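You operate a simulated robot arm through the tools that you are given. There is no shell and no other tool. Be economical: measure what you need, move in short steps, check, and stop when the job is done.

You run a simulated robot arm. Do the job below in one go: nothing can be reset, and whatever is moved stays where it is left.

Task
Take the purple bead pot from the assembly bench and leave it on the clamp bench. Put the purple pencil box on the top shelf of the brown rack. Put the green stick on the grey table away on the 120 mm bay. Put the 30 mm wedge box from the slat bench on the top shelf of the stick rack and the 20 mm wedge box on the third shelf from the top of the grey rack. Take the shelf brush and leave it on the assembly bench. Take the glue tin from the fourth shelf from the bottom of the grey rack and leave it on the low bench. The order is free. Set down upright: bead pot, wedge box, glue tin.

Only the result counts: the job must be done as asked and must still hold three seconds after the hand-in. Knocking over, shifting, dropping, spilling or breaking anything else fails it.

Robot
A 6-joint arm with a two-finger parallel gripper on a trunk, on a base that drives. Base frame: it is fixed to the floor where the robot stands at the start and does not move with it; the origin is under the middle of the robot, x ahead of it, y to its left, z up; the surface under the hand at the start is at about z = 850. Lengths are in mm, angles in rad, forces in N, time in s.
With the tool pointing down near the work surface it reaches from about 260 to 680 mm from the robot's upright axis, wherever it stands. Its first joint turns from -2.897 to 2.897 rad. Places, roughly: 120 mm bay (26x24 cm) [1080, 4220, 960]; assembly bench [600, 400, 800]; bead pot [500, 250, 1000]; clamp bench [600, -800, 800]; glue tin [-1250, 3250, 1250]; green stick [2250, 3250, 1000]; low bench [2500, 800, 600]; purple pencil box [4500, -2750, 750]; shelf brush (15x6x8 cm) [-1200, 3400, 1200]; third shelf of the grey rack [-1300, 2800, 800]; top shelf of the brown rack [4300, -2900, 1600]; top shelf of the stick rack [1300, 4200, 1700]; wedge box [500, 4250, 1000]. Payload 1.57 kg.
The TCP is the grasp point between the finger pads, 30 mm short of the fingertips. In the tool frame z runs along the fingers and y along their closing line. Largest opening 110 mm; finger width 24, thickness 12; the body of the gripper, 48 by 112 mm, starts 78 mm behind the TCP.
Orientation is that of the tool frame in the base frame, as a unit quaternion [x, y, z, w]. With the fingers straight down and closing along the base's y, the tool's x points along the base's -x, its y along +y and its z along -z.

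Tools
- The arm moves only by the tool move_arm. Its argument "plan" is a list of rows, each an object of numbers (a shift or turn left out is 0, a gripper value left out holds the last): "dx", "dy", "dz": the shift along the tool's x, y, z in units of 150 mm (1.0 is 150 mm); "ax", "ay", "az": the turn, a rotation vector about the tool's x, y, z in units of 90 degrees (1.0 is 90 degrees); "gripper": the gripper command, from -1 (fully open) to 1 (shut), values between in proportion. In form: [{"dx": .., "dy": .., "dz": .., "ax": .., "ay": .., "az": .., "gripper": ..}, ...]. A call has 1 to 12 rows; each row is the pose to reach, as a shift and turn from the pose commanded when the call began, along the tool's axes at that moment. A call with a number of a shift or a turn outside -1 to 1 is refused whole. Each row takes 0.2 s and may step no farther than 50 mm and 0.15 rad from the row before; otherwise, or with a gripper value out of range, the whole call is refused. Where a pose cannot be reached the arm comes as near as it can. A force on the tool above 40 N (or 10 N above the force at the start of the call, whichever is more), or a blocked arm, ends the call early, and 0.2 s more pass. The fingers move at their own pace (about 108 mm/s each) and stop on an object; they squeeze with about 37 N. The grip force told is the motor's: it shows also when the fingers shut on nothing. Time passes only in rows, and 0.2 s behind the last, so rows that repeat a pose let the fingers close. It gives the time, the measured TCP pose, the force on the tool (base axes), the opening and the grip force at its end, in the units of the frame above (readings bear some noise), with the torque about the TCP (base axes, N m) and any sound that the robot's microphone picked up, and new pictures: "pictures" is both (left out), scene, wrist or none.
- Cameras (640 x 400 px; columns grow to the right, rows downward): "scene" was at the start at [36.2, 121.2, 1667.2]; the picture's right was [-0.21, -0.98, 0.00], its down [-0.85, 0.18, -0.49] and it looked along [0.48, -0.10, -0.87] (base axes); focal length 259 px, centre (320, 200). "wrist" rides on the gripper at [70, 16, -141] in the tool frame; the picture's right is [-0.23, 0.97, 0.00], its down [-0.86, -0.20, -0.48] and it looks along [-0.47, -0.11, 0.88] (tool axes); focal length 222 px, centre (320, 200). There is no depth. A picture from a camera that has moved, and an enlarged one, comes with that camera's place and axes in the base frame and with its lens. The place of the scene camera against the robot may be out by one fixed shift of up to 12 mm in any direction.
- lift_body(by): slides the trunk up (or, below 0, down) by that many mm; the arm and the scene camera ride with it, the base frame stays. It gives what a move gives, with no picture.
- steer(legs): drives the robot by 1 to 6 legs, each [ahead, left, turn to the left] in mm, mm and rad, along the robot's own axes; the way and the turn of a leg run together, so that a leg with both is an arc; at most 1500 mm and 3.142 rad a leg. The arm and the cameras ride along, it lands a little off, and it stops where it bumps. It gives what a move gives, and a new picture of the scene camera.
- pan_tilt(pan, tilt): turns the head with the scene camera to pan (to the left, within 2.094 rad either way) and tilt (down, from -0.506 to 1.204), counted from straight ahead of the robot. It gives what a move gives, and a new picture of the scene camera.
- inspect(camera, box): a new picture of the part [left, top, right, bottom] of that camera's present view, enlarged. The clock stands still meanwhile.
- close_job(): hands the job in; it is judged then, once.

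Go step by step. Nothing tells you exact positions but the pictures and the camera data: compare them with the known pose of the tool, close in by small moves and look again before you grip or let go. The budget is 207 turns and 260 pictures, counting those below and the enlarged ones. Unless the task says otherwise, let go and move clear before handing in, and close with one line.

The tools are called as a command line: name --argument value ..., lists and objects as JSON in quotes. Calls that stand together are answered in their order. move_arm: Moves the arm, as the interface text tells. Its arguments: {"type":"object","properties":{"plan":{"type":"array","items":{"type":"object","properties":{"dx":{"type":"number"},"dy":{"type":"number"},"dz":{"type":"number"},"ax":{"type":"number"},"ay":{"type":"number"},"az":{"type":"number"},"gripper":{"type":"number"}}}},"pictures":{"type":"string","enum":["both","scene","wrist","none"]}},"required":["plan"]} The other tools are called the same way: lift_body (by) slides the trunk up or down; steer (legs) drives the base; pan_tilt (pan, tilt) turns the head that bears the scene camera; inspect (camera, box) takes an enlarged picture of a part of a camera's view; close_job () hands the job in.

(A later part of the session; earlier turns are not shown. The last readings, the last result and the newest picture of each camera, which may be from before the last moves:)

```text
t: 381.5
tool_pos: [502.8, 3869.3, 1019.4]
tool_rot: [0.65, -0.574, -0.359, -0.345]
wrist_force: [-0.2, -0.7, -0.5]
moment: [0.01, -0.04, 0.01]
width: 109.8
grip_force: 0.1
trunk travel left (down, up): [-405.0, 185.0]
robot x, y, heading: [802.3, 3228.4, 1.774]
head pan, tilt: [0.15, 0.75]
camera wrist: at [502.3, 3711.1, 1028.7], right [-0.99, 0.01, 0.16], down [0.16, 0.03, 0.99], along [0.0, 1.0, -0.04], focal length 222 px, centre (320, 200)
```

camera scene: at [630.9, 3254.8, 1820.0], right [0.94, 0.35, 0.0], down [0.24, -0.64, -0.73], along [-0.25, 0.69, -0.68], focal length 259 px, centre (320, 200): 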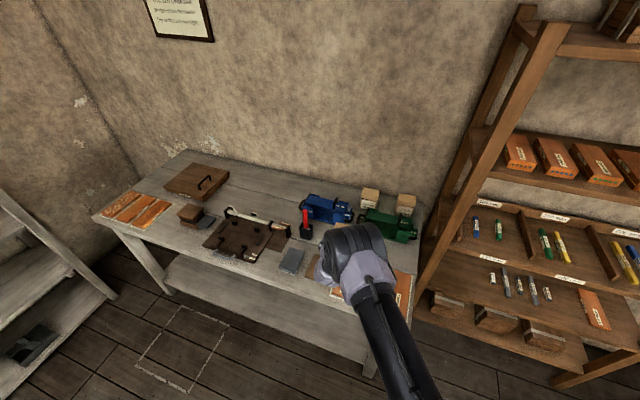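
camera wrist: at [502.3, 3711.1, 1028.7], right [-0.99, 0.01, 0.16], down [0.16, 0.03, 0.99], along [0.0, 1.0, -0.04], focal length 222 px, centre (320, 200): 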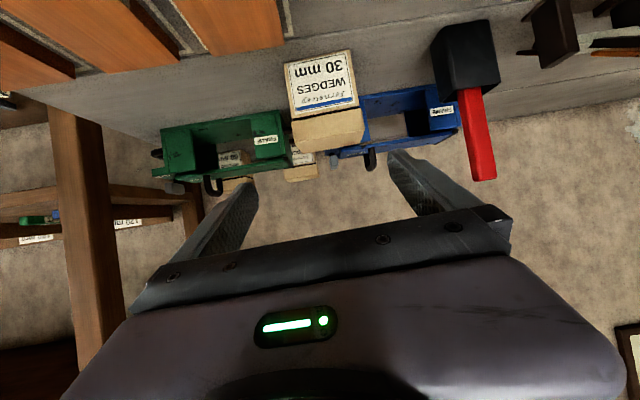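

Aligned within a few degrees. I descend in front of it first, then advance.

move_arm --plan '[{"dx": 0.16, "dz": 0.093, "dy": 0.04, "gripper": -1}, {"dx": 0.32, "dz": 0.186, "dy": 0.083, "gripper": -1}, {"dx": 0.48, "dz": 0.28, "dy": 0.083, "gripper": -1}, {"dx": 0.647, "dz": 0.373, "dy": 0.083, "gripper": -1}, {"dx": 0.647, "dz": 0.373, "dy": 0.083, "gripper": -1}]' --pictures "wrist"

```text
t: 382.7
tool_pos: [493.9, 3867.0, 904.1]
tool_rot: [0.65, -0.573, -0.359, -0.345]
wrist_force: [0.3, 0.2, -0.3]
moment: [-0.02, 0.0, 0.0]
width: 110.2
grip_force: 0.2
trunk travel left (down, up): [-405.0, 185.0]
robot x, y, heading: [803.4, 3229.9, 1.775]
head pan, tilt: [0.15, 0.75]
camera wrist: at [493.2, 3709.0, 913.6], right [-0.99, 0.01, 0.16], down [0.16, 0.03, 0.99], along [0.0, 1.0, -0.04], focal length 222 px, centre (320, 200)
```

wrist: 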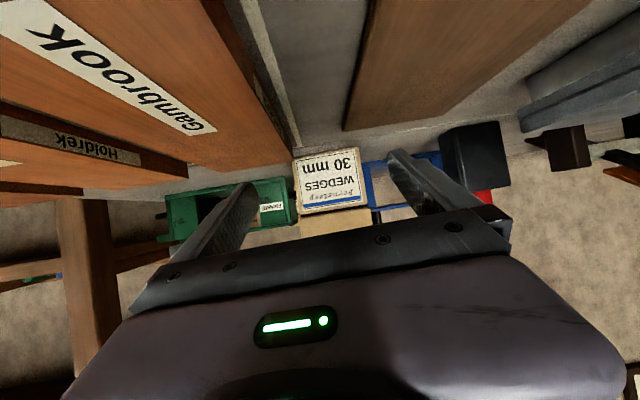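

Clear. I advance 134 mm to the box centre.

move_arm --plan '[{"dz": 0.2, "dx": -0.115, "dy": 0.027, "gripper": -1}, {"dz": 0.4, "dx": -0.231, "dy": 0.027, "gripper": -1}, {"dz": 0.6, "dx": -0.346, "dy": 0.027, "gripper": -1}, {"dz": 0.774, "dx": -0.447, "dy": 0.027, "gripper": -1}, {"dz": 0.774, "dx": -0.447, "dy": 0.027, "gripper": -1}]' --pictures "wrist"

```text
t: 383.9
tool_pos: [491.1, 3935.1, 912.8]
tool_rot: [0.65, -0.573, -0.36, -0.345]
wrist_force: [0.0, 0.1, 0.1]
moment: [0.0, 0.01, -0.01]
width: 110.0
grip_force: 0.1
out of reach, approached as far as the arm can: row 2, 3, 4, 5
trunk travel left (down, up): [-405.0, 185.0]
robot x, y, heading: [800.6, 3230.8, 1.776]
head pan, tilt: [0.15, 0.75]
camera wrist: at [491.2, 3776.6, 921.3], right [-0.99, 0.01, 0.16], down [0.16, 0.03, 0.99], along [0.0, 1.0, -0.04], focal length 222 px, centre (320, 200)
```

wrist: 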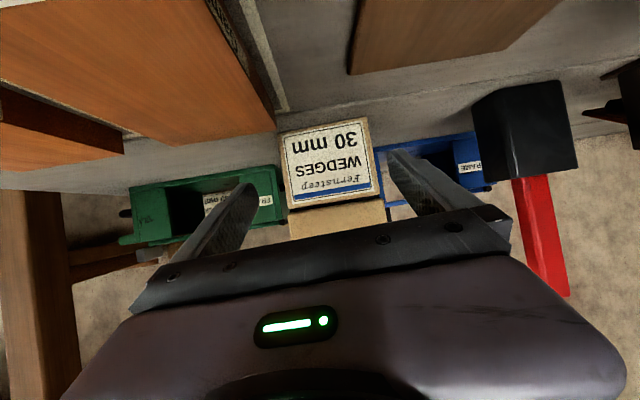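

The arm is at its reach limit here, so I'll set the command back to the present pose and drive the base forward the rest.

move_arm --plan '[{"dz": -0.3, "dx": 0.17, "gripper": -1}, {"dz": -0.4, "dx": 0.231, "gripper": -1}]' --pictures "none"

steer --legs '[[70, 0, 0]]'

move_arm --plan '[{"gripper": -1}]' --pictures "wrist"

```text
refused: row 1 steps farther than a row can; nothing moved
```

```text
t: 384.9
tool_pos: [479.2, 4005.0, 911.3]
tool_rot: [0.65, -0.573, -0.36, -0.345]
wrist_force: [0.0, 0.2, -0.7]
moment: [0.01, 0.02, 0.01]
width: 110.1
grip_force: 0.1
trunk travel left (down, up): [-405.0, 185.0]
robot x, y, heading: [788.5, 3298.2, 1.767]
head pan, tilt: [0.15, 0.75]
camera scene: at [616.9, 3326.0, 1820.0], right [0.94, 0.34, 0.0], down [0.23, -0.64, -0.73], along [-0.25, 0.69, -0.68], focal length 259 px, centre (320, 200)
```

scene: 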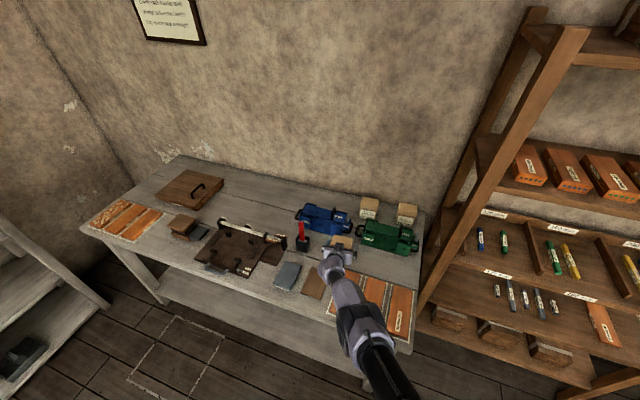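

```text
t: 385.3
tool_pos: [479.0, 4004.2, 912.2]
tool_rot: [0.65, -0.574, -0.36, -0.345]
wrist_force: [0.0, 0.0, -0.4]
moment: [0.02, -0.05, -0.01]
width: 110.2
grip_force: 0.1
trunk travel left (down, up): [-405.0, 185.0]
robot x, y, heading: [785.5, 3298.5, 1.77]
head pan, tilt: [0.15, 0.75]
camera wrist: at [478.3, 3846.3, 921.3], right [-0.99, 0.01, 0.16], down [0.16, 0.03, 0.99], along [0.01, 1.0, -0.04], focal length 222 px, centre (320, 200)
```

wrist: 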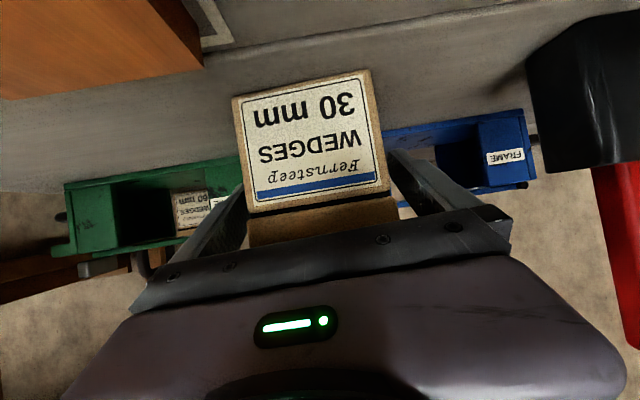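

The box is between the fingers. I close and lift gently.

move_arm --plan '[{"gripper": 0}, {"gripper": 1}, {"gripper": 1}, {"gripper": 1}, {"dx": -0.03, "dz": -0.017, "gripper": 1}, {"dx": -0.07, "dz": -0.04, "gripper": 1}, {"dx": -0.12, "dz": -0.07, "gripper": 1}, {"dx": -0.18, "dz": -0.104, "gripper": 1}]' --pictures "wrist"

```text
t: 387.1
tool_pos: [477.9, 4003.2, 943.4]
tool_rot: [0.65, -0.574, -0.36, -0.345]
wrist_force: [-0.1, 0.4, -2.2]
moment: [-0.01, -0.02, -0.03]
width: 85.5
grip_force: 37.4
trunk travel left (down, up): [-405.0, 185.0]
robot x, y, heading: [789.0, 3298.4, 1.773]
head pan, tilt: [0.15, 0.75]
camera wrist: at [477.2, 3845.8, 952.8], right [-0.99, 0.01, 0.16], down [0.16, 0.03, 0.99], along [0.01, 1.0, -0.04], focal length 222 px, centre (320, 200)
```

wrist: 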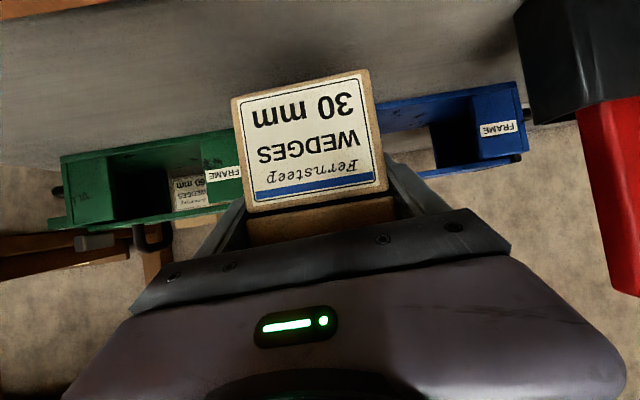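

Held (85 mm). I raise the trunk, back away, square up to the rack and look at its top shelf.

lift_body --by 184

steer --legs '[[-400, 0, 0], [0, -650, -0.2]]'

pan_tilt --pan 0.1 --tilt 0.45

```text
t: 389.2
tool_pos: [478.8, 4003.5, 1127.0]
tool_rot: [0.649, -0.573, -0.36, -0.346]
wrist_force: [-0.3, 0.2, -1.8]
moment: [0.01, -0.02, 0.0]
width: 85.5
grip_force: 36.7
trunk travel left (down, up): [-589.0, 1.0]
robot x, y, heading: [788.5, 3296.2, 1.772]
head pan, tilt: [0.15, 0.75]
```

```text
t: 394.9
tool_pos: [1348.0, 3728.2, 1126.9]
tool_rot: [-0.591, 0.633, 0.325, 0.378]
wrist_force: [0.5, -0.2, -2.0]
moment: [0.0, 0.0, -0.02]
width: 85.3
grip_force: 36.7
trunk travel left (down, up): [-589.0, 1.0]
robot x, y, heading: [1518.2, 2975.7, 1.577]
head pan, tilt: [0.15, 0.75]
camera scene: at [1355.9, 3033.2, 2004.1], right [0.99, 0.16, 0.0], down [0.11, -0.67, -0.73], along [-0.11, 0.72, -0.68], focal length 259 px, centre (320, 200)
```

scene: 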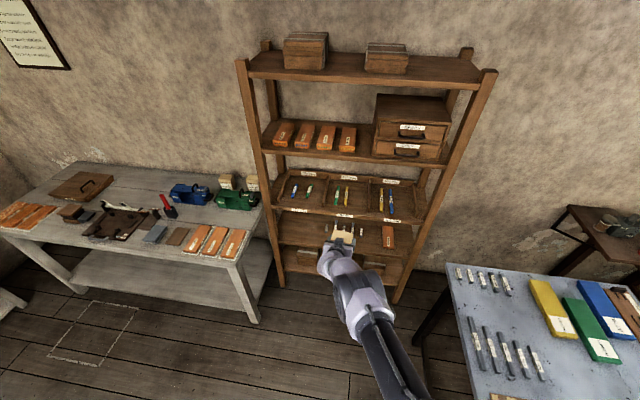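

```text
t: 395.7
tool_pos: [1349.0, 3729.3, 1126.9]
tool_rot: [-0.592, 0.634, 0.324, 0.378]
wrist_force: [0.0, 0.5, -0.9]
moment: [0.01, 0.01, 0.01]
width: 85.4
grip_force: 37.0
trunk travel left (down, up): [-589.0, 1.0]
robot x, y, heading: [1517.0, 2978.2, 1.577]
head pan, tilt: [0.099, 0.45]
camera scene: at [1358.6, 3042.8, 2030.4], right [0.99, 0.11, 0.0], down [0.05, -0.43, -0.9], along [-0.1, 0.89, -0.44], focal length 259 px, centre (320, 200)
```

scene: 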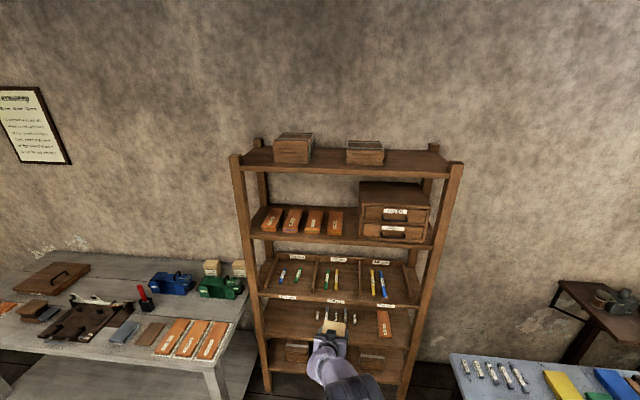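

inspect --camera "scene" --box '[220, 110, 480, 270]'

```text
2.46 times, centred on (350, 190) of scene
camera zoom: at [1358.6, 3042.8, 2030.4], right [0.99, 0.11, 0.0], down [0.05, -0.43, -0.9], along [-0.1, 0.89, -0.44], focal length 638 px, centre (246, 225)
```

zoom: 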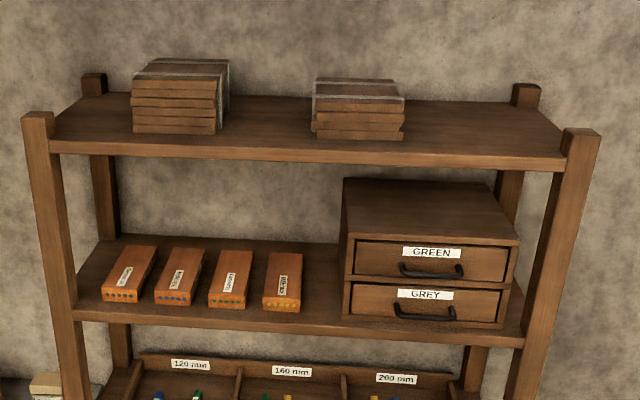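

The gap between the two stacks (x 1180–1355, shelf z ≈ 1664) will do, placed near the front. I raise the arm step by step.

move_arm --plan '[{"dx": -0.1, "dz": -0.077, "gripper": 1}, {"dx": -0.3, "dz": -0.23, "gripper": 1}, {"dx": -0.5, "dz": -0.385, "gripper": 1}, {"dx": -0.7, "dz": -0.538, "gripper": 1}, {"dx": -0.8, "dz": -0.615, "gripper": 1}]' --pictures "none"

move_arm --plan '[{"dx": -0.2, "dz": -0.154, "gripper": 1}, {"dx": -0.4, "dz": -0.308, "gripper": 1}, {"dx": -0.6, "dz": -0.46, "gripper": 1}, {"dx": -0.8, "dz": -0.615, "gripper": 1}]' --pictures "none"

move_arm --plan '[{"dx": -0.2, "dz": -0.12, "gripper": 1}, {"dx": -0.4, "dz": -0.24, "gripper": 1}, {"dx": -0.6, "dz": -0.36, "gripper": 1}, {"dx": -0.85, "dz": -0.5, "gripper": 1}]' --pictures "scene"

```text
t: 396.9
tool_pos: [1341.4, 3709.7, 1276.4]
tool_rot: [-0.592, 0.633, 0.325, 0.378]
wrist_force: [-0.1, 0.2, -1.3]
moment: [-0.01, -0.01, 0.01]
width: 85.3
grip_force: 37.0
trunk travel left (down, up): [-589.0, 1.0]
robot x, y, heading: [1520.0, 2978.8, 1.576]
head pan, tilt: [0.099, 0.45]
```

```text
t: 397.9
tool_pos: [1335.5, 3687.2, 1427.4]
tool_rot: [-0.592, 0.634, 0.324, 0.378]
wrist_force: [0.2, -0.2, -1.7]
moment: [0.0, 0.0, 0.01]
width: 85.3
grip_force: 36.9
trunk travel left (down, up): [-589.0, 1.0]
robot x, y, heading: [1516.6, 2975.7, 1.575]
head pan, tilt: [0.099, 0.45]
```

```text
t: 398.9
tool_pos: [1329.0, 3695.0, 1576.5]
tool_rot: [-0.592, 0.634, 0.325, 0.378]
wrist_force: [-0.1, -0.2, -1.7]
moment: [-0.03, 0.01, -0.02]
width: 85.5
grip_force: 37.0
trunk travel left (down, up): [-589.0, 1.0]
robot x, y, heading: [1518.0, 2977.1, 1.575]
head pan, tilt: [0.099, 0.45]
camera scene: at [1359.5, 3040.9, 2030.6], right [0.99, 0.11, 0.0], down [0.05, -0.43, -0.9], along [-0.1, 0.9, -0.43], focal length 259 px, centre (320, 200)
```

scene: 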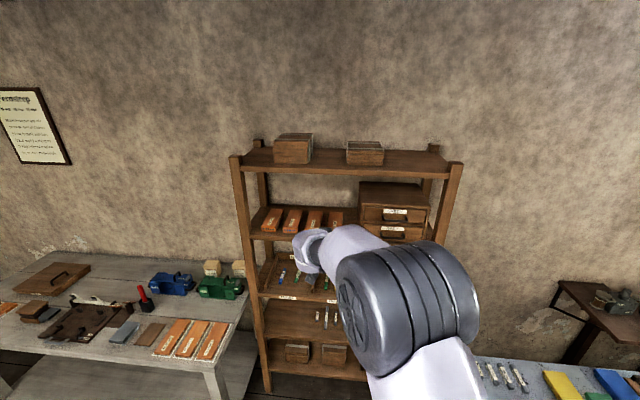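

move_arm --plan '[{"dx": -0.2, "dz": -0.115, "gripper": 1}, {"dx": -0.4, "dz": -0.23, "gripper": 1}, {"dx": -0.6, "dz": -0.346, "gripper": 1}, {"dx": -0.86, "dz": -0.497, "gripper": 1}]' --pictures "none"

move_arm --plan '[{"dx": -0.15, "dz": -0.087, "gripper": 1}, {"dx": -0.3, "dz": -0.173, "gripper": 1}, {"dx": -0.36, "dz": -0.208, "gripper": 1}]' --pictures "both"

```text
t: 399.9
tool_pos: [1325.9, 3691.9, 1727.2]
tool_rot: [-0.592, 0.634, 0.325, 0.377]
wrist_force: [0.1, -0.7, -1.6]
moment: [0.01, -0.02, -0.02]
width: 85.3
grip_force: 37.2
trunk travel left (down, up): [-589.0, 1.0]
robot x, y, heading: [1518.7, 2974.1, 1.579]
head pan, tilt: [0.099, 0.45]
```

```text
t: 400.7
tool_pos: [1322.6, 3693.1, 1788.6]
tool_rot: [-0.592, 0.633, 0.325, 0.379]
wrist_force: [-0.1, 0.6, -2.7]
moment: [0.03, 0.0, 0.01]
width: 85.1
grip_force: 37.2
trunk travel left (down, up): [-589.0, 1.0]
robot x, y, heading: [1517.8, 2974.9, 1.581]
head pan, tilt: [0.099, 0.45]
camera scene: at [1358.8, 3043.0, 2030.5], right [0.99, 0.11, 0.0], down [0.05, -0.43, -0.9], along [-0.1, 0.9, -0.44], focal length 259 px, centre (320, 200)
camera wrist: at [1291.7, 3537.9, 1797.9], right [-0.97, 0.2, 0.16], down [0.17, 0.0, 0.99], along [0.2, 0.98, -0.04], focal length 222 px, centre (320, 200)
```

scene: 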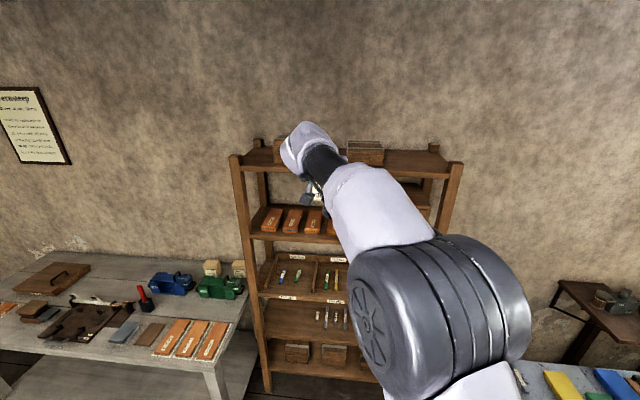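
wrist: 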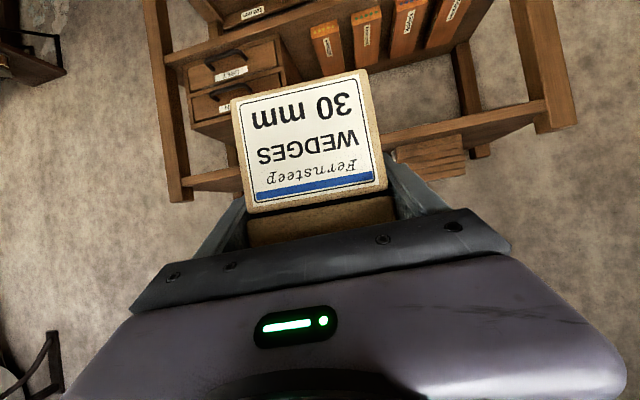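

At height. I drive in part way and check with the wrist camera.

steer --legs '[[290, 54, 0]]'

move_arm --plan '[{"gripper": 1}]' --pictures "wrist"

```text
t: 402.7
tool_pos: [1269.2, 3979.7, 1789.7]
tool_rot: [-0.591, 0.635, 0.323, 0.378]
wrist_force: [0.3, -0.6, -2.1]
moment: [0.0, 0.0, 0.02]
width: 85.4
grip_force: 37.2
trunk travel left (down, up): [-589.0, 1.0]
robot x, y, heading: [1460.5, 3265.7, 1.573]
head pan, tilt: [0.099, 0.45]
camera scene: at [1303.9, 3329.6, 2030.6], right [0.99, 0.1, 0.0], down [0.05, -0.43, -0.9], along [-0.09, 0.9, -0.43], focal length 259 px, centre (320, 200)
```

scene: 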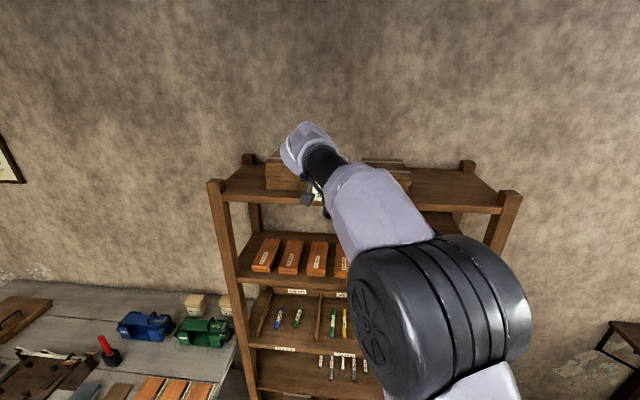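

```text
t: 403.1
tool_pos: [1269.4, 3979.7, 1788.2]
tool_rot: [-0.59, 0.634, 0.325, 0.379]
wrist_force: [-0.4, -0.6, -1.4]
moment: [0.0, 0.02, 0.02]
width: 85.0
grip_force: 37.7
trunk travel left (down, up): [-589.0, 1.0]
robot x, y, heading: [1460.9, 3261.2, 1.58]
head pan, tilt: [0.099, 0.45]
camera wrist: at [1238.4, 3823.7, 1798.4], right [-0.97, 0.2, 0.16], down [0.17, 0.0, 0.99], along [0.2, 0.98, -0.03], focal length 222 px, centre (320, 200)
```

wrist: 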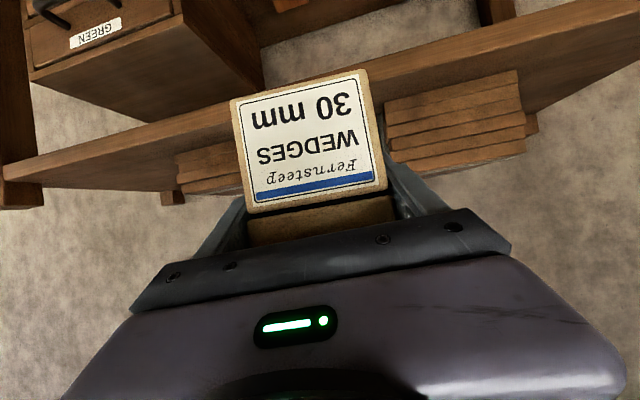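

Position agrees (stack edge at x ≈ 1182). I drive ahead 135 mm and lower.

steer --legs '[[136, 0, 0]]'

move_arm --plan '[{"dx": 0.08, "dz": 0.046, "gripper": 1}, {"dx": 0.18, "dz": 0.104, "gripper": 1}, {"dx": 0.25, "dz": 0.144, "gripper": 1}]' --pictures "wrist"

```text
t: 404.4
tool_pos: [1267.3, 4108.2, 1788.9]
tool_rot: [-0.591, 0.634, 0.325, 0.379]
wrist_force: [0.1, 0.5, -1.7]
moment: [-0.02, -0.01, 0.0]
width: 85.1
grip_force: 37.3
trunk travel left (down, up): [-589.0, 1.0]
robot x, y, heading: [1463.1, 3392.4, 1.577]
head pan, tilt: [0.099, 0.45]
camera scene: at [1302.9, 3457.8, 2030.6], right [0.99, 0.11, 0.0], down [0.05, -0.43, -0.9], along [-0.1, 0.9, -0.43], focal length 259 px, centre (320, 200)
```

scene: 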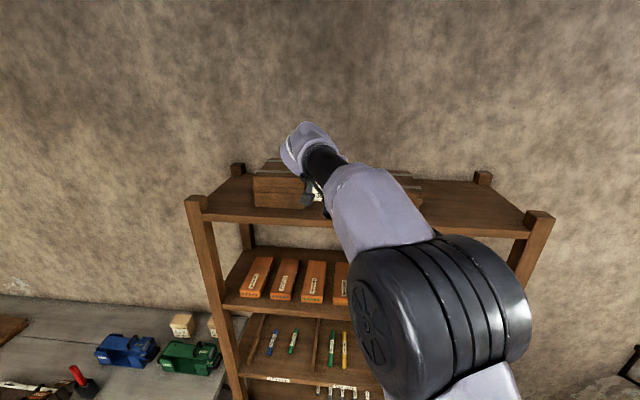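

```text
t: 405.2
tool_pos: [1269.0, 4110.1, 1747.0]
tool_rot: [-0.591, 0.634, 0.325, 0.378]
wrist_force: [1.1, -0.9, -2.5]
moment: [0.0, -0.02, 0.01]
width: 85.2
grip_force: 36.3
trunk travel left (down, up): [-589.0, 1.0]
robot x, y, heading: [1462.0, 3394.5, 1.579]
head pan, tilt: [0.099, 0.45]
camera wrist: at [1237.4, 3955.8, 1755.6], right [-0.97, 0.2, 0.16], down [0.17, 0.0, 0.99], along [0.2, 0.98, -0.04], focal length 222 px, centre (320, 200)
```

wrist: 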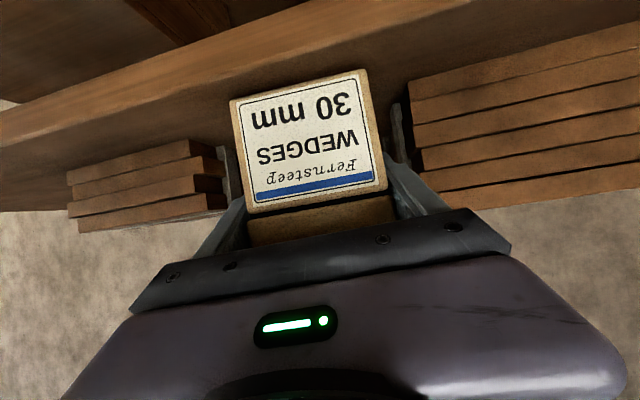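

inspect --camera "wrist" --box '[60, 0, 460, 250]'

```text
1.60 times, centred on (260, 125) of wrist
camera zoom: at [1237.4, 3955.8, 1755.6], right [-0.97, 0.2, 0.16], down [0.17, 0.0, 0.99], along [0.2, 0.98, -0.04], focal length 355 px, centre (416, 320)
```

zoom: 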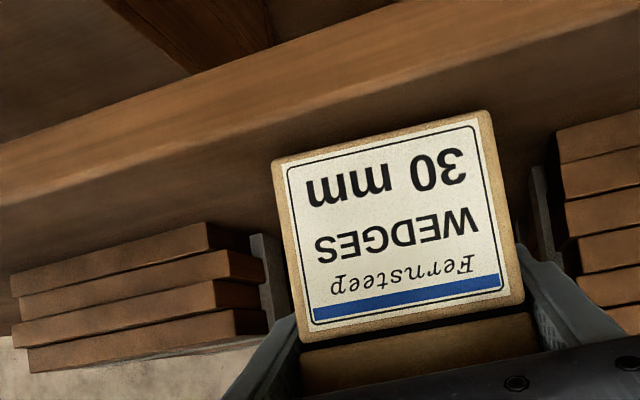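

The box's front is about flush with the shelf edge, so I move it 30 mm further in (gap margins are fine), then lower.

move_arm --plan '[{"dz": 0.09, "dx": -0.05, "dy": -0.03, "gripper": 1}, {"dz": 0.173, "dx": -0.1, "dy": -0.03, "gripper": 1}, {"dz": 0.2, "dx": -0.05, "dy": -0.03, "gripper": 1}, {"dz": 0.23, "dx": 0.0, "dy": -0.03, "gripper": 1}]' --pictures "wrist"

```text
t: 406.3
tool_pos: [1275.5, 4136.1, 1735.8]
tool_rot: [-0.588, 0.632, 0.329, 0.382]
wrist_force: [0.5, 0.0, 12.2]
moment: [-0.47, 0.24, -0.13]
width: 85.8
grip_force: 37.1
trunk travel left (down, up): [-589.0, 1.0]
robot x, y, heading: [1459.7, 3395.6, 1.578]
head pan, tilt: [0.099, 0.45]
stopped in row 4: the force on the tool passed its limit at 41 N (the readings are from after the stop); the commanded pose is now the measured one
camera wrist: at [1245.7, 3981.4, 1743.0], right [-0.97, 0.2, 0.17], down [0.17, -0.01, 0.99], along [0.2, 0.98, -0.02], focal length 222 px, centre (320, 200)
```

wrist: 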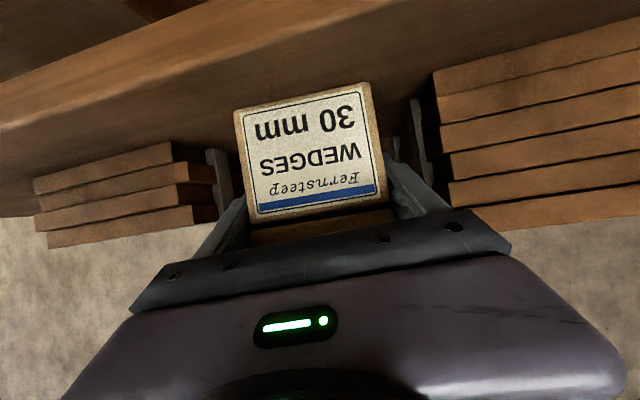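

Contact with the shelf (z ≈ 1674). I open to about 100 mm and draw back along the fingers.

move_arm --plan '[{"gripper": -0.6}, {"gripper": -0.85}, {"gripper": -0.85}, {"gripper": -0.85}]' --pictures "wrist"

```text
t: 407.3
tool_pos: [1275.1, 4137.9, 1734.0]
tool_rot: [-0.59, 0.632, 0.329, 0.38]
wrist_force: [-0.2, -0.5, 0.4]
moment: [-0.01, -0.03, 0.0]
width: 101.4
grip_force: 0.1
trunk travel left (down, up): [-589.0, 1.0]
robot x, y, heading: [1461.1, 3396.5, 1.58]
head pan, tilt: [0.099, 0.45]
camera wrist: at [1245.4, 3982.6, 1741.2], right [-0.97, 0.2, 0.17], down [0.17, -0.01, 0.99], along [0.2, 0.98, -0.03], focal length 222 px, centre (320, 200)
```

wrist: 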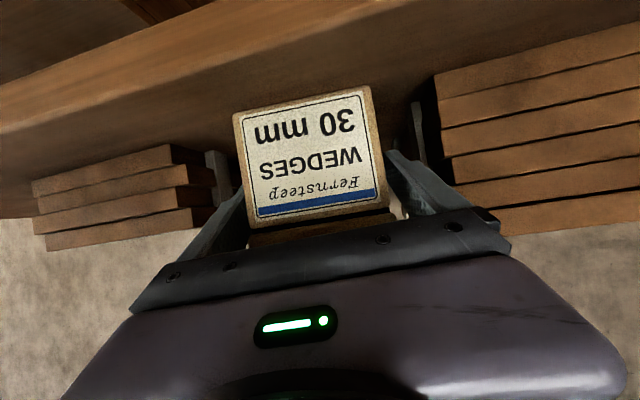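

move_arm --plan '[{"dz": -0.15, "gripper": -0.85}, {"dz": -0.4, "gripper": -0.85}, {"dz": -0.7, "gripper": -0.85}, {"dz": -1.0, "gripper": -0.85}, {"dz": -1.0, "gripper": -1}]' --pictures "wrist"

```text
t: 408.5
tool_pos: [1259.3, 4010.5, 1804.5]
tool_rot: [-0.59, 0.632, 0.328, 0.38]
wrist_force: [-0.5, 1.1, 0.3]
moment: [-0.03, 0.02, 0.01]
width: 109.9
grip_force: 0.1
trunk travel left (down, up): [-589.0, 1.0]
robot x, y, heading: [1460.5, 3391.3, 1.578]
head pan, tilt: [0.099, 0.45]
camera wrist: at [1228.4, 3854.6, 1812.4], right [-0.97, 0.2, 0.16], down [0.17, -0.01, 0.99], along [0.2, 0.98, -0.03], focal length 222 px, centre (320, 200)
```

wrist: 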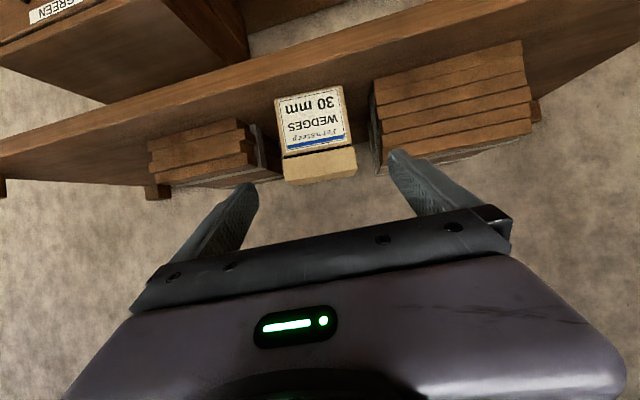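

The 30 mm box is on the top shelf. Now the 20 mm box: I back off, lower the trunk, and drive in front of the slat bench with the hand high.

steer --legs '[[-250, 0, 0]]'

lift_body --by -400

lift_body --by -150

steer --legs '[[0, 735, 0.02], [270, 0, 0]]'

move_arm --plan '[{"ay": 0.09, "gripper": -1}, {"ay": 0.18, "gripper": -1}, {"ay": 0.278, "gripper": -1}, {"ay": 0.278, "gripper": -1}]' --pictures "both"

```text
t: 410.3
tool_pos: [1265.7, 3765.9, 1804.9]
tool_rot: [-0.588, 0.635, 0.326, 0.381]
wrist_force: [0.0, -0.2, 0.6]
moment: [-0.03, 0.02, -0.02]
width: 109.7
grip_force: 0.0
trunk travel left (down, up): [-589.0, 1.0]
robot x, y, heading: [1462.3, 3147.3, 1.573]
head pan, tilt: [0.099, 0.45]
camera scene: at [1304.1, 3216.6, 2030.4], right [1.0, 0.1, 0.0], down [0.04, -0.43, -0.9], along [-0.09, 0.9, -0.44], focal length 259 px, centre (320, 200)
```

scene: 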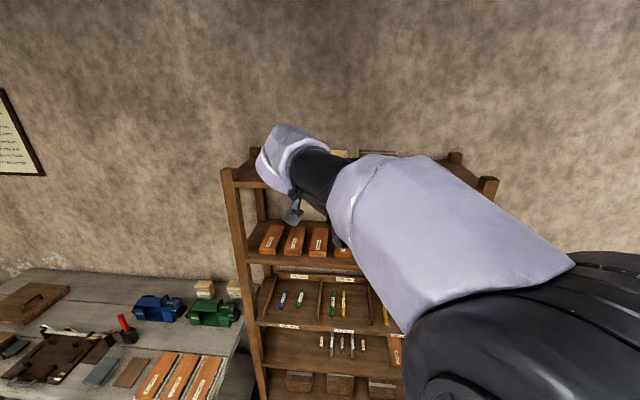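

```text
t: 414.1
tool_pos: [1267.0, 3763.8, 1406.2]
tool_rot: [-0.587, 0.634, 0.328, 0.382]
wrist_force: [0.4, -0.2, 0.5]
moment: [0.01, 0.01, -0.03]
width: 110.0
grip_force: 0.2
trunk travel left (down, up): [-189.0, 401.0]
robot x, y, heading: [1463.1, 3152.2, 1.566]
head pan, tilt: [0.099, 0.45]
```

```text
t: 415.9
tool_pos: [1265.9, 3765.1, 1255.6]
tool_rot: [-0.587, 0.634, 0.328, 0.382]
wrist_force: [1.2, -0.6, 0.0]
moment: [0.01, -0.02, 0.01]
width: 109.8
grip_force: 0.1
trunk travel left (down, up): [-39.0, 551.0]
robot x, y, heading: [1460.3, 3151.3, 1.569]
head pan, tilt: [0.099, 0.45]
```

```text
t: 421.3
tool_pos: [530.9, 4027.0, 1255.6]
tool_rot: [-0.591, 0.632, 0.329, 0.38]
wrist_force: [0.5, 0.9, -0.6]
moment: [0.06, 0.0, -0.01]
width: 110.2
grip_force: 0.0
trunk travel left (down, up): [-39.0, 551.0]
robot x, y, heading: [735.4, 3414.8, 1.587]
head pan, tilt: [0.099, 0.45]
camera scene: at [574.8, 3478.8, 1480.5], right [0.99, 0.11, 0.0], down [0.05, -0.43, -0.9], along [-0.1, 0.89, -0.44], focal length 259 px, centre (320, 200)
```

scene: 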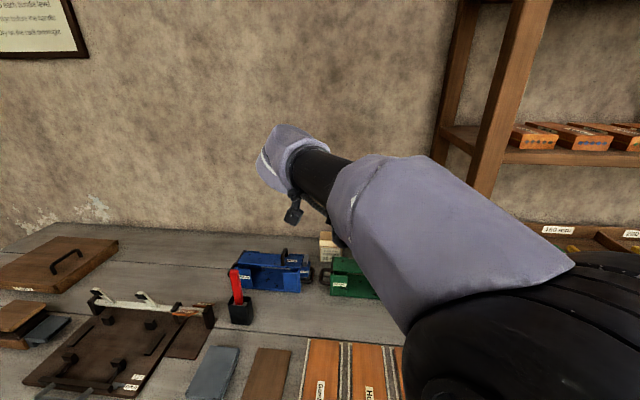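

```text
refused: row 3 steps farther than a row can; nothing moved
```

move_arm --plan '[{"ay": 0.09, "gripper": -1}, {"ay": 0.18, "gripper": -1}, {"ay": 0.27, "gripper": -1}, {"ay": 0.27, "gripper": -1}]' --pictures "wrist"

inspect --camera "scene" --box '[220, 200, 400, 310]'

```text
t: 422.3
tool_pos: [530.1, 4025.8, 1255.6]
tool_rot: [-0.647, 0.697, 0.197, 0.238]
wrist_force: [0.2, 0.4, 0.4]
moment: [-0.05, 0.01, 0.01]
width: 110.0
grip_force: 0.1
trunk travel left (down, up): [-39.0, 551.0]
robot x, y, heading: [732.6, 3406.8, 1.582]
head pan, tilt: [0.099, 0.45]
camera wrist: at [499.1, 3889.7, 1326.7], right [-0.96, 0.27, 0.1], down [0.2, 0.4, 0.9], along [0.2, 0.88, -0.43], focal length 222 px, centre (320, 200)
```

wrist: 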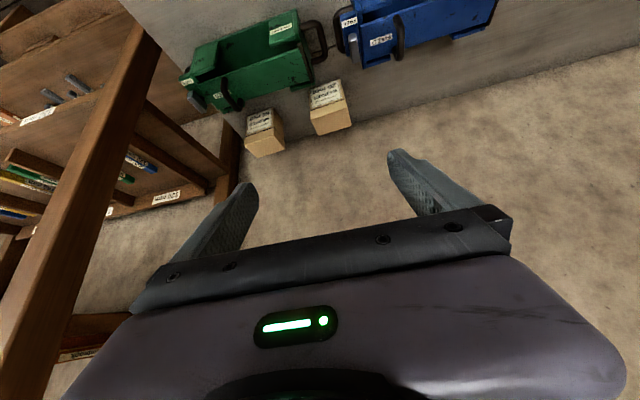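

```text
3.56 times, centred on (310, 255) of scene
camera zoom: at [574.8, 3478.3, 1480.5], right [0.99, 0.11, 0.0], down [0.05, -0.43, -0.9], along [-0.1, 0.9, -0.44], focal length 921 px, centre (356, 4)
```

zoom: 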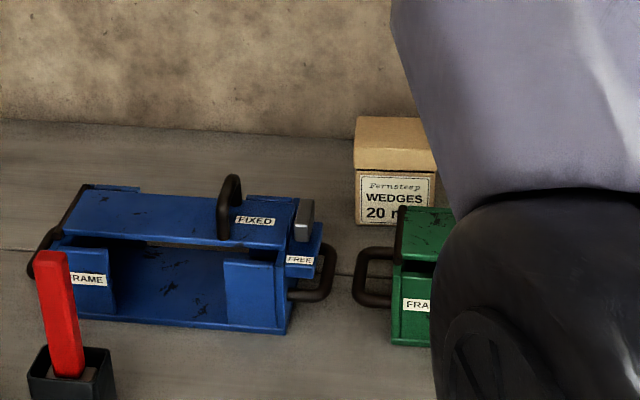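

The box's front face is centred at (537, 4245), nearly square to the hand. I drive 35 mm closer and extend in stages from above the carriers.

steer --legs '[[36, 0, 0]]'

move_arm --plan '[{"dz": 0.23, "dx": -0.06, "gripper": -1}, {"dz": 0.46, "dx": -0.12, "gripper": -1}, {"dz": 0.69, "dx": -0.18, "gripper": -1}, {"dz": 0.917, "dx": -0.24, "gripper": -1}, {"dz": 0.917, "dx": -0.24, "gripper": -1}]' --pictures "wrist"

```text
t: 423.2
tool_pos: [530.5, 4064.7, 1253.9]
tool_rot: [-0.646, 0.698, 0.197, 0.24]
wrist_force: [-0.7, 0.5, -0.1]
moment: [-0.02, 0.04, -0.02]
width: 109.9
grip_force: 0.1
trunk travel left (down, up): [-39.0, 551.0]
robot x, y, heading: [727.9, 3449.6, 1.583]
head pan, tilt: [0.099, 0.45]
camera scene: at [574.5, 3515.7, 1480.5], right [0.99, 0.11, 0.0], down [0.05, -0.43, -0.9], along [-0.1, 0.89, -0.44], focal length 259 px, centre (320, 200)
```

scene: 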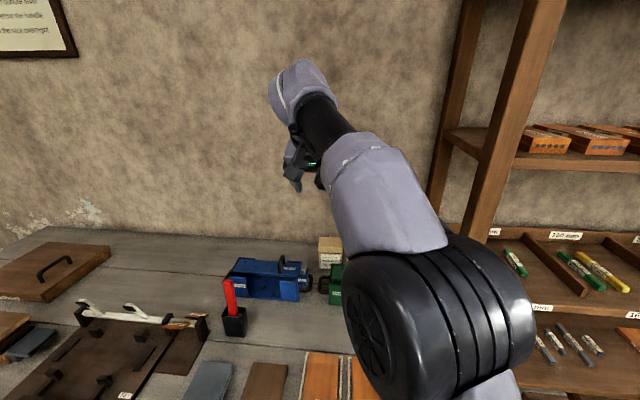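

```text
t: 424.4
tool_pos: [545.3, 4171.9, 1160.4]
tool_rot: [-0.647, 0.697, 0.197, 0.239]
wrist_force: [0.1, -0.2, -0.9]
moment: [-0.02, -0.05, -0.05]
width: 110.0
grip_force: 0.0
out of reach, approached as far as the arm can: row 4, 5
trunk travel left (down, up): [-39.0, 551.0]
robot x, y, heading: [729.6, 3448.8, 1.58]
head pan, tilt: [0.099, 0.45]
camera wrist: at [513.7, 4034.1, 1231.2], right [-0.96, 0.27, 0.1], down [0.2, 0.39, 0.9], along [0.2, 0.88, -0.43], focal length 222 px, centre (320, 200)
```

wrist: 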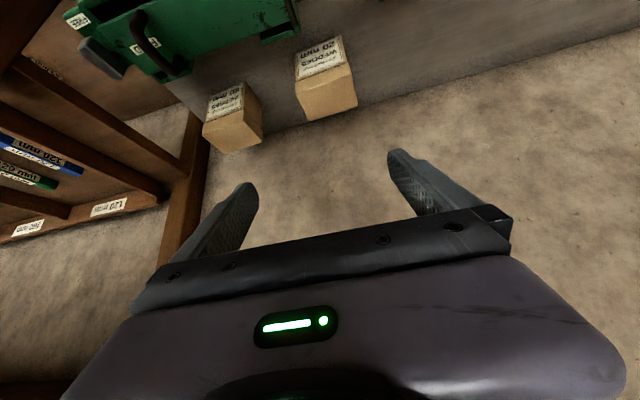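

move_arm --plan '[{"dz": 0.2, "dx": 0.064, "gripper": -1}, {"dz": 0.4, "dx": 0.128, "gripper": -1}, {"dz": 0.6, "dx": 0.19, "gripper": -1}, {"dz": 0.8, "dx": 0.255, "gripper": -1}, {"dz": 0.8, "dx": 0.255, "gripper": -1}]' --pictures "wrist"

```text
t: 425.6
tool_pos: [547.1, 4217.9, 1047.2]
tool_rot: [-0.646, 0.698, 0.196, 0.238]
wrist_force: [-0.6, -0.5, -0.2]
moment: [-0.04, 0.01, 0.02]
width: 110.2
grip_force: 0.1
out of reach, approached as far as the arm can: row 2, 3, 4, 5
trunk travel left (down, up): [-39.0, 551.0]
robot x, y, heading: [730.7, 3450.4, 1.58]
head pan, tilt: [0.099, 0.45]
camera wrist: at [516.0, 4081.1, 1118.9], right [-0.96, 0.27, 0.1], down [0.2, 0.4, 0.9], along [0.2, 0.88, -0.43], focal length 222 px, centre (320, 200)
```

wrist: 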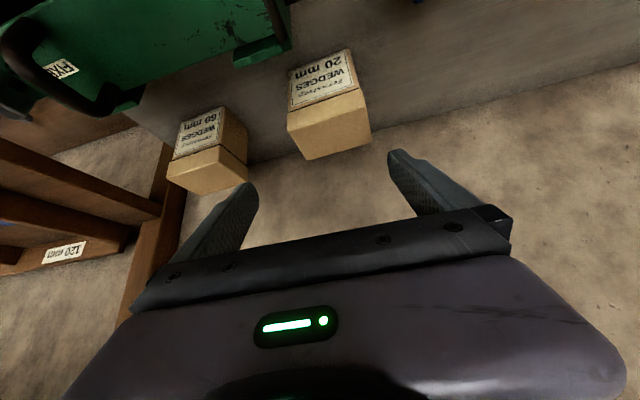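

The reach grows as the hand lowers. I move 20 mm closer, raise the trunk 50 mm for best reach, flatten to 50°, and descend.

steer --legs '[[20, 0, 0]]'

lift_body --by 50

move_arm --plan '[{"dz": 0.15, "dx": 0.07, "dy": 0.04, "ay": -0.02, "gripper": -1}, {"dz": 0.31, "dx": 0.142, "dy": 0.08, "ay": -0.045, "gripper": -1}, {"dz": 0.47, "dx": 0.21, "dy": 0.08, "ay": -0.045, "gripper": -1}, {"dz": 0.618, "dx": 0.284, "dy": 0.08, "ay": -0.045, "gripper": -1}, {"dz": 0.618, "dx": 0.284, "dy": 0.08, "ay": -0.045, "gripper": -1}]' --pictures "wrist"

```text
t: 426.4
tool_pos: [548.0, 4237.2, 1047.3]
tool_rot: [-0.647, 0.698, 0.196, 0.237]
wrist_force: [0.7, -0.3, -0.3]
moment: [-0.02, 0.02, -0.01]
width: 110.1
grip_force: 0.1
trunk travel left (down, up): [-39.0, 551.0]
robot x, y, heading: [732.8, 3471.4, 1.581]
head pan, tilt: [0.099, 0.45]
camera scene: at [574.4, 3534.8, 1480.5], right [0.99, 0.11, 0.0], down [0.05, -0.43, -0.9], along [-0.1, 0.89, -0.44], focal length 259 px, centre (320, 200)
```

scene: 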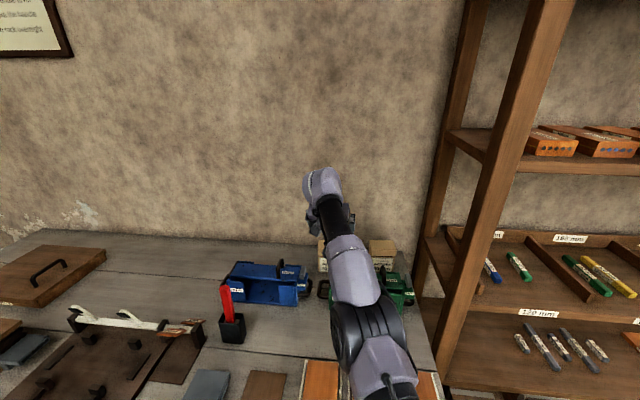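

```text
t: 427.3
tool_pos: [547.3, 4236.8, 1096.8]
tool_rot: [-0.647, 0.697, 0.196, 0.237]
wrist_force: [-0.7, -0.2, -0.8]
moment: [0.0, -0.02, 0.01]
width: 110.0
grip_force: 0.1
trunk travel left (down, up): [-89.0, 501.0]
robot x, y, heading: [732.9, 3469.2, 1.578]
head pan, tilt: [0.099, 0.45]
```

```text
t: 428.5
tool_pos: [537.1, 4273.4, 1001.9]
tool_rot: [-0.638, 0.69, 0.216, 0.267]
wrist_force: [-0.6, 0.0, -0.4]
moment: [0.03, -0.05, -0.01]
width: 110.0
grip_force: 0.1
out of reach, approached as far as the arm can: row 1, 2, 3, 4, 5
trunk travel left (down, up): [-89.0, 501.0]
robot x, y, heading: [733.2, 3466.5, 1.577]
head pan, tilt: [0.099, 0.45]
camera wrist: at [503.9, 4131.6, 1062.6], right [-0.96, 0.26, 0.11], down [0.19, 0.33, 0.92], along [0.21, 0.91, -0.37], focal length 222 px, centre (320, 200)
```

wrist: 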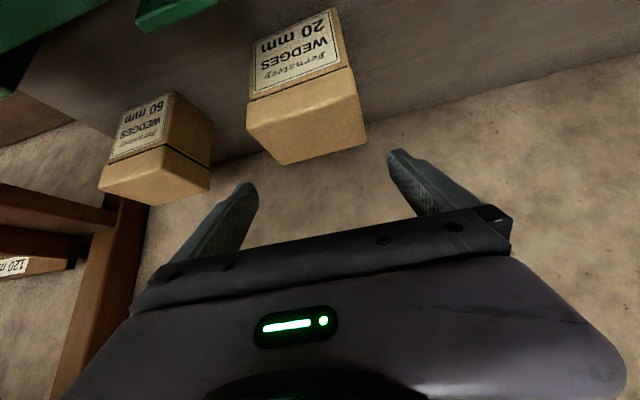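

Centred over the box (x 538). I descend 78 mm around it.

move_arm --plan '[{"dz": 0.12, "dx": 0.1, "gripper": -1}, {"dz": 0.24, "dx": 0.2, "gripper": -1}, {"dz": 0.33, "dx": 0.275, "gripper": -1}, {"dz": 0.4, "dx": 0.335, "gripper": -1}, {"dz": 0.4, "dx": 0.335, "gripper": -1}]' --pictures "wrist"

```text
t: 429.7
tool_pos: [542.5, 4257.2, 918.4]
tool_rot: [-0.639, 0.689, 0.219, 0.262]
wrist_force: [0.1, -0.1, 0.6]
moment: [0.0, -0.02, 0.0]
width: 109.9
grip_force: 0.0
trunk travel left (down, up): [-89.0, 501.0]
robot x, y, heading: [733.6, 3470.5, 1.578]
head pan, tilt: [0.099, 0.45]
camera wrist: at [510.9, 4115.7, 980.8], right [-0.96, 0.26, 0.11], down [0.2, 0.33, 0.92], along [0.2, 0.91, -0.37], focal length 222 px, centre (320, 200)
```

wrist: 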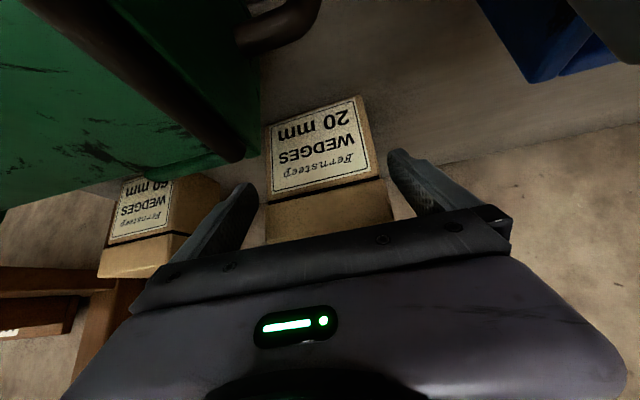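

Reached; I nudge the base 10 mm forward for a deeper grip, then close and lift slowly.

steer --legs '[[10, 0, 0]]'

move_arm --plan '[{"gripper": 0}, {"gripper": 1}, {"gripper": 1}, {"gripper": 1}]' --pictures "wrist"

```text
t: 430.4
tool_pos: [541.5, 4267.5, 919.5]
tool_rot: [-0.639, 0.689, 0.219, 0.263]
wrist_force: [-0.9, -0.2, -0.4]
moment: [0.02, 0.0, 0.02]
width: 109.8
grip_force: 0.0
trunk travel left (down, up): [-89.0, 501.0]
robot x, y, heading: [734.8, 3478.6, 1.582]
head pan, tilt: [0.099, 0.45]
camera scene: at [574.3, 3545.1, 1530.5], right [0.99, 0.11, 0.0], down [0.05, -0.43, -0.9], along [-0.1, 0.89, -0.44], focal length 259 px, centre (320, 200)
```

scene: 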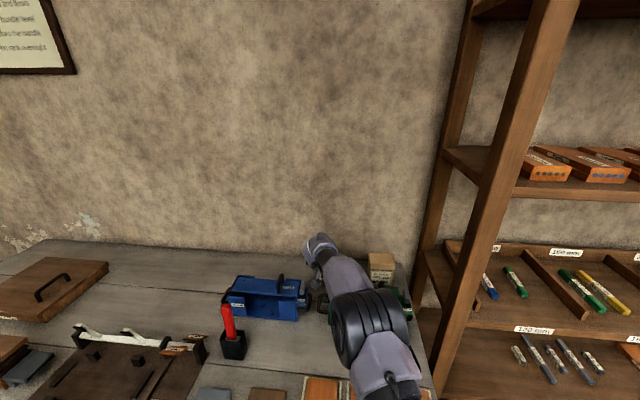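

```text
t: 431.4
tool_pos: [542.2, 4268.3, 920.3]
tool_rot: [-0.64, 0.688, 0.219, 0.263]
wrist_force: [-3.1, 0.6, 4.2]
moment: [0.18, 0.43, 0.05]
width: 85.1
grip_force: 37.1
trunk travel left (down, up): [-89.0, 501.0]
robot x, y, heading: [731.5, 3478.1, 1.576]
head pan, tilt: [0.099, 0.45]
camera wrist: at [510.7, 4125.7, 981.5], right [-0.96, 0.26, 0.11], down [0.2, 0.33, 0.92], along [0.2, 0.91, -0.37], focal length 222 px, centre (320, 200)
```

wrist: 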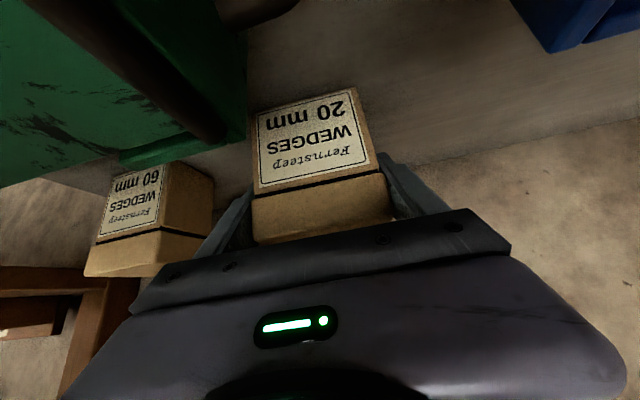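

Gripped at 85 mm. I lift slowly straight up.

move_arm --plan '[{"dx": -0.02, "dz": -0.024, "gripper": 1}, {"dx": -0.05, "dz": -0.06, "gripper": 1}, {"dx": -0.09, "dz": -0.107, "gripper": 1}, {"dx": -0.14, "dz": -0.167, "gripper": 1}]' --pictures "wrist"

lift_body --by 200

```text
t: 432.4
tool_pos: [541.2, 4267.5, 952.0]
tool_rot: [-0.64, 0.689, 0.219, 0.262]
wrist_force: [-0.6, -0.5, -1.2]
moment: [-0.02, 0.0, 0.02]
width: 84.9
grip_force: 36.6
trunk travel left (down, up): [-89.0, 501.0]
robot x, y, heading: [734.7, 3481.8, 1.579]
head pan, tilt: [0.099, 0.45]
camera wrist: at [510.6, 4126.1, 1014.6], right [-0.96, 0.26, 0.11], down [0.2, 0.33, 0.92], along [0.2, 0.91, -0.37], focal length 222 px, centre (320, 200)
```

wrist: 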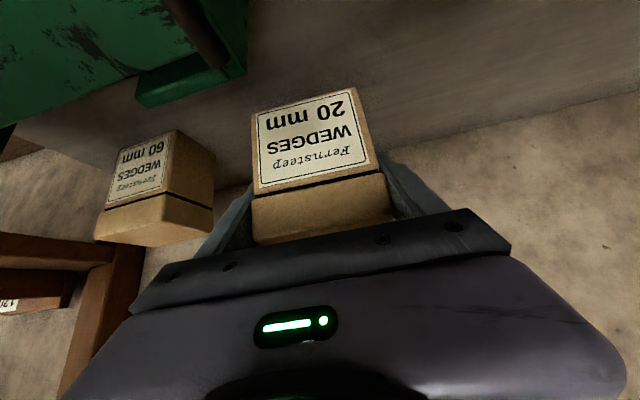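

```text
t: 434.6
tool_pos: [542.1, 4267.3, 1152.7]
tool_rot: [-0.64, 0.688, 0.219, 0.262]
wrist_force: [0.3, -0.4, -1.5]
moment: [-0.01, 0.01, 0.03]
width: 84.5
grip_force: 37.3
trunk travel left (down, up): [-289.0, 301.0]
robot x, y, heading: [733.1, 3478.0, 1.576]
head pan, tilt: [0.099, 0.45]
```

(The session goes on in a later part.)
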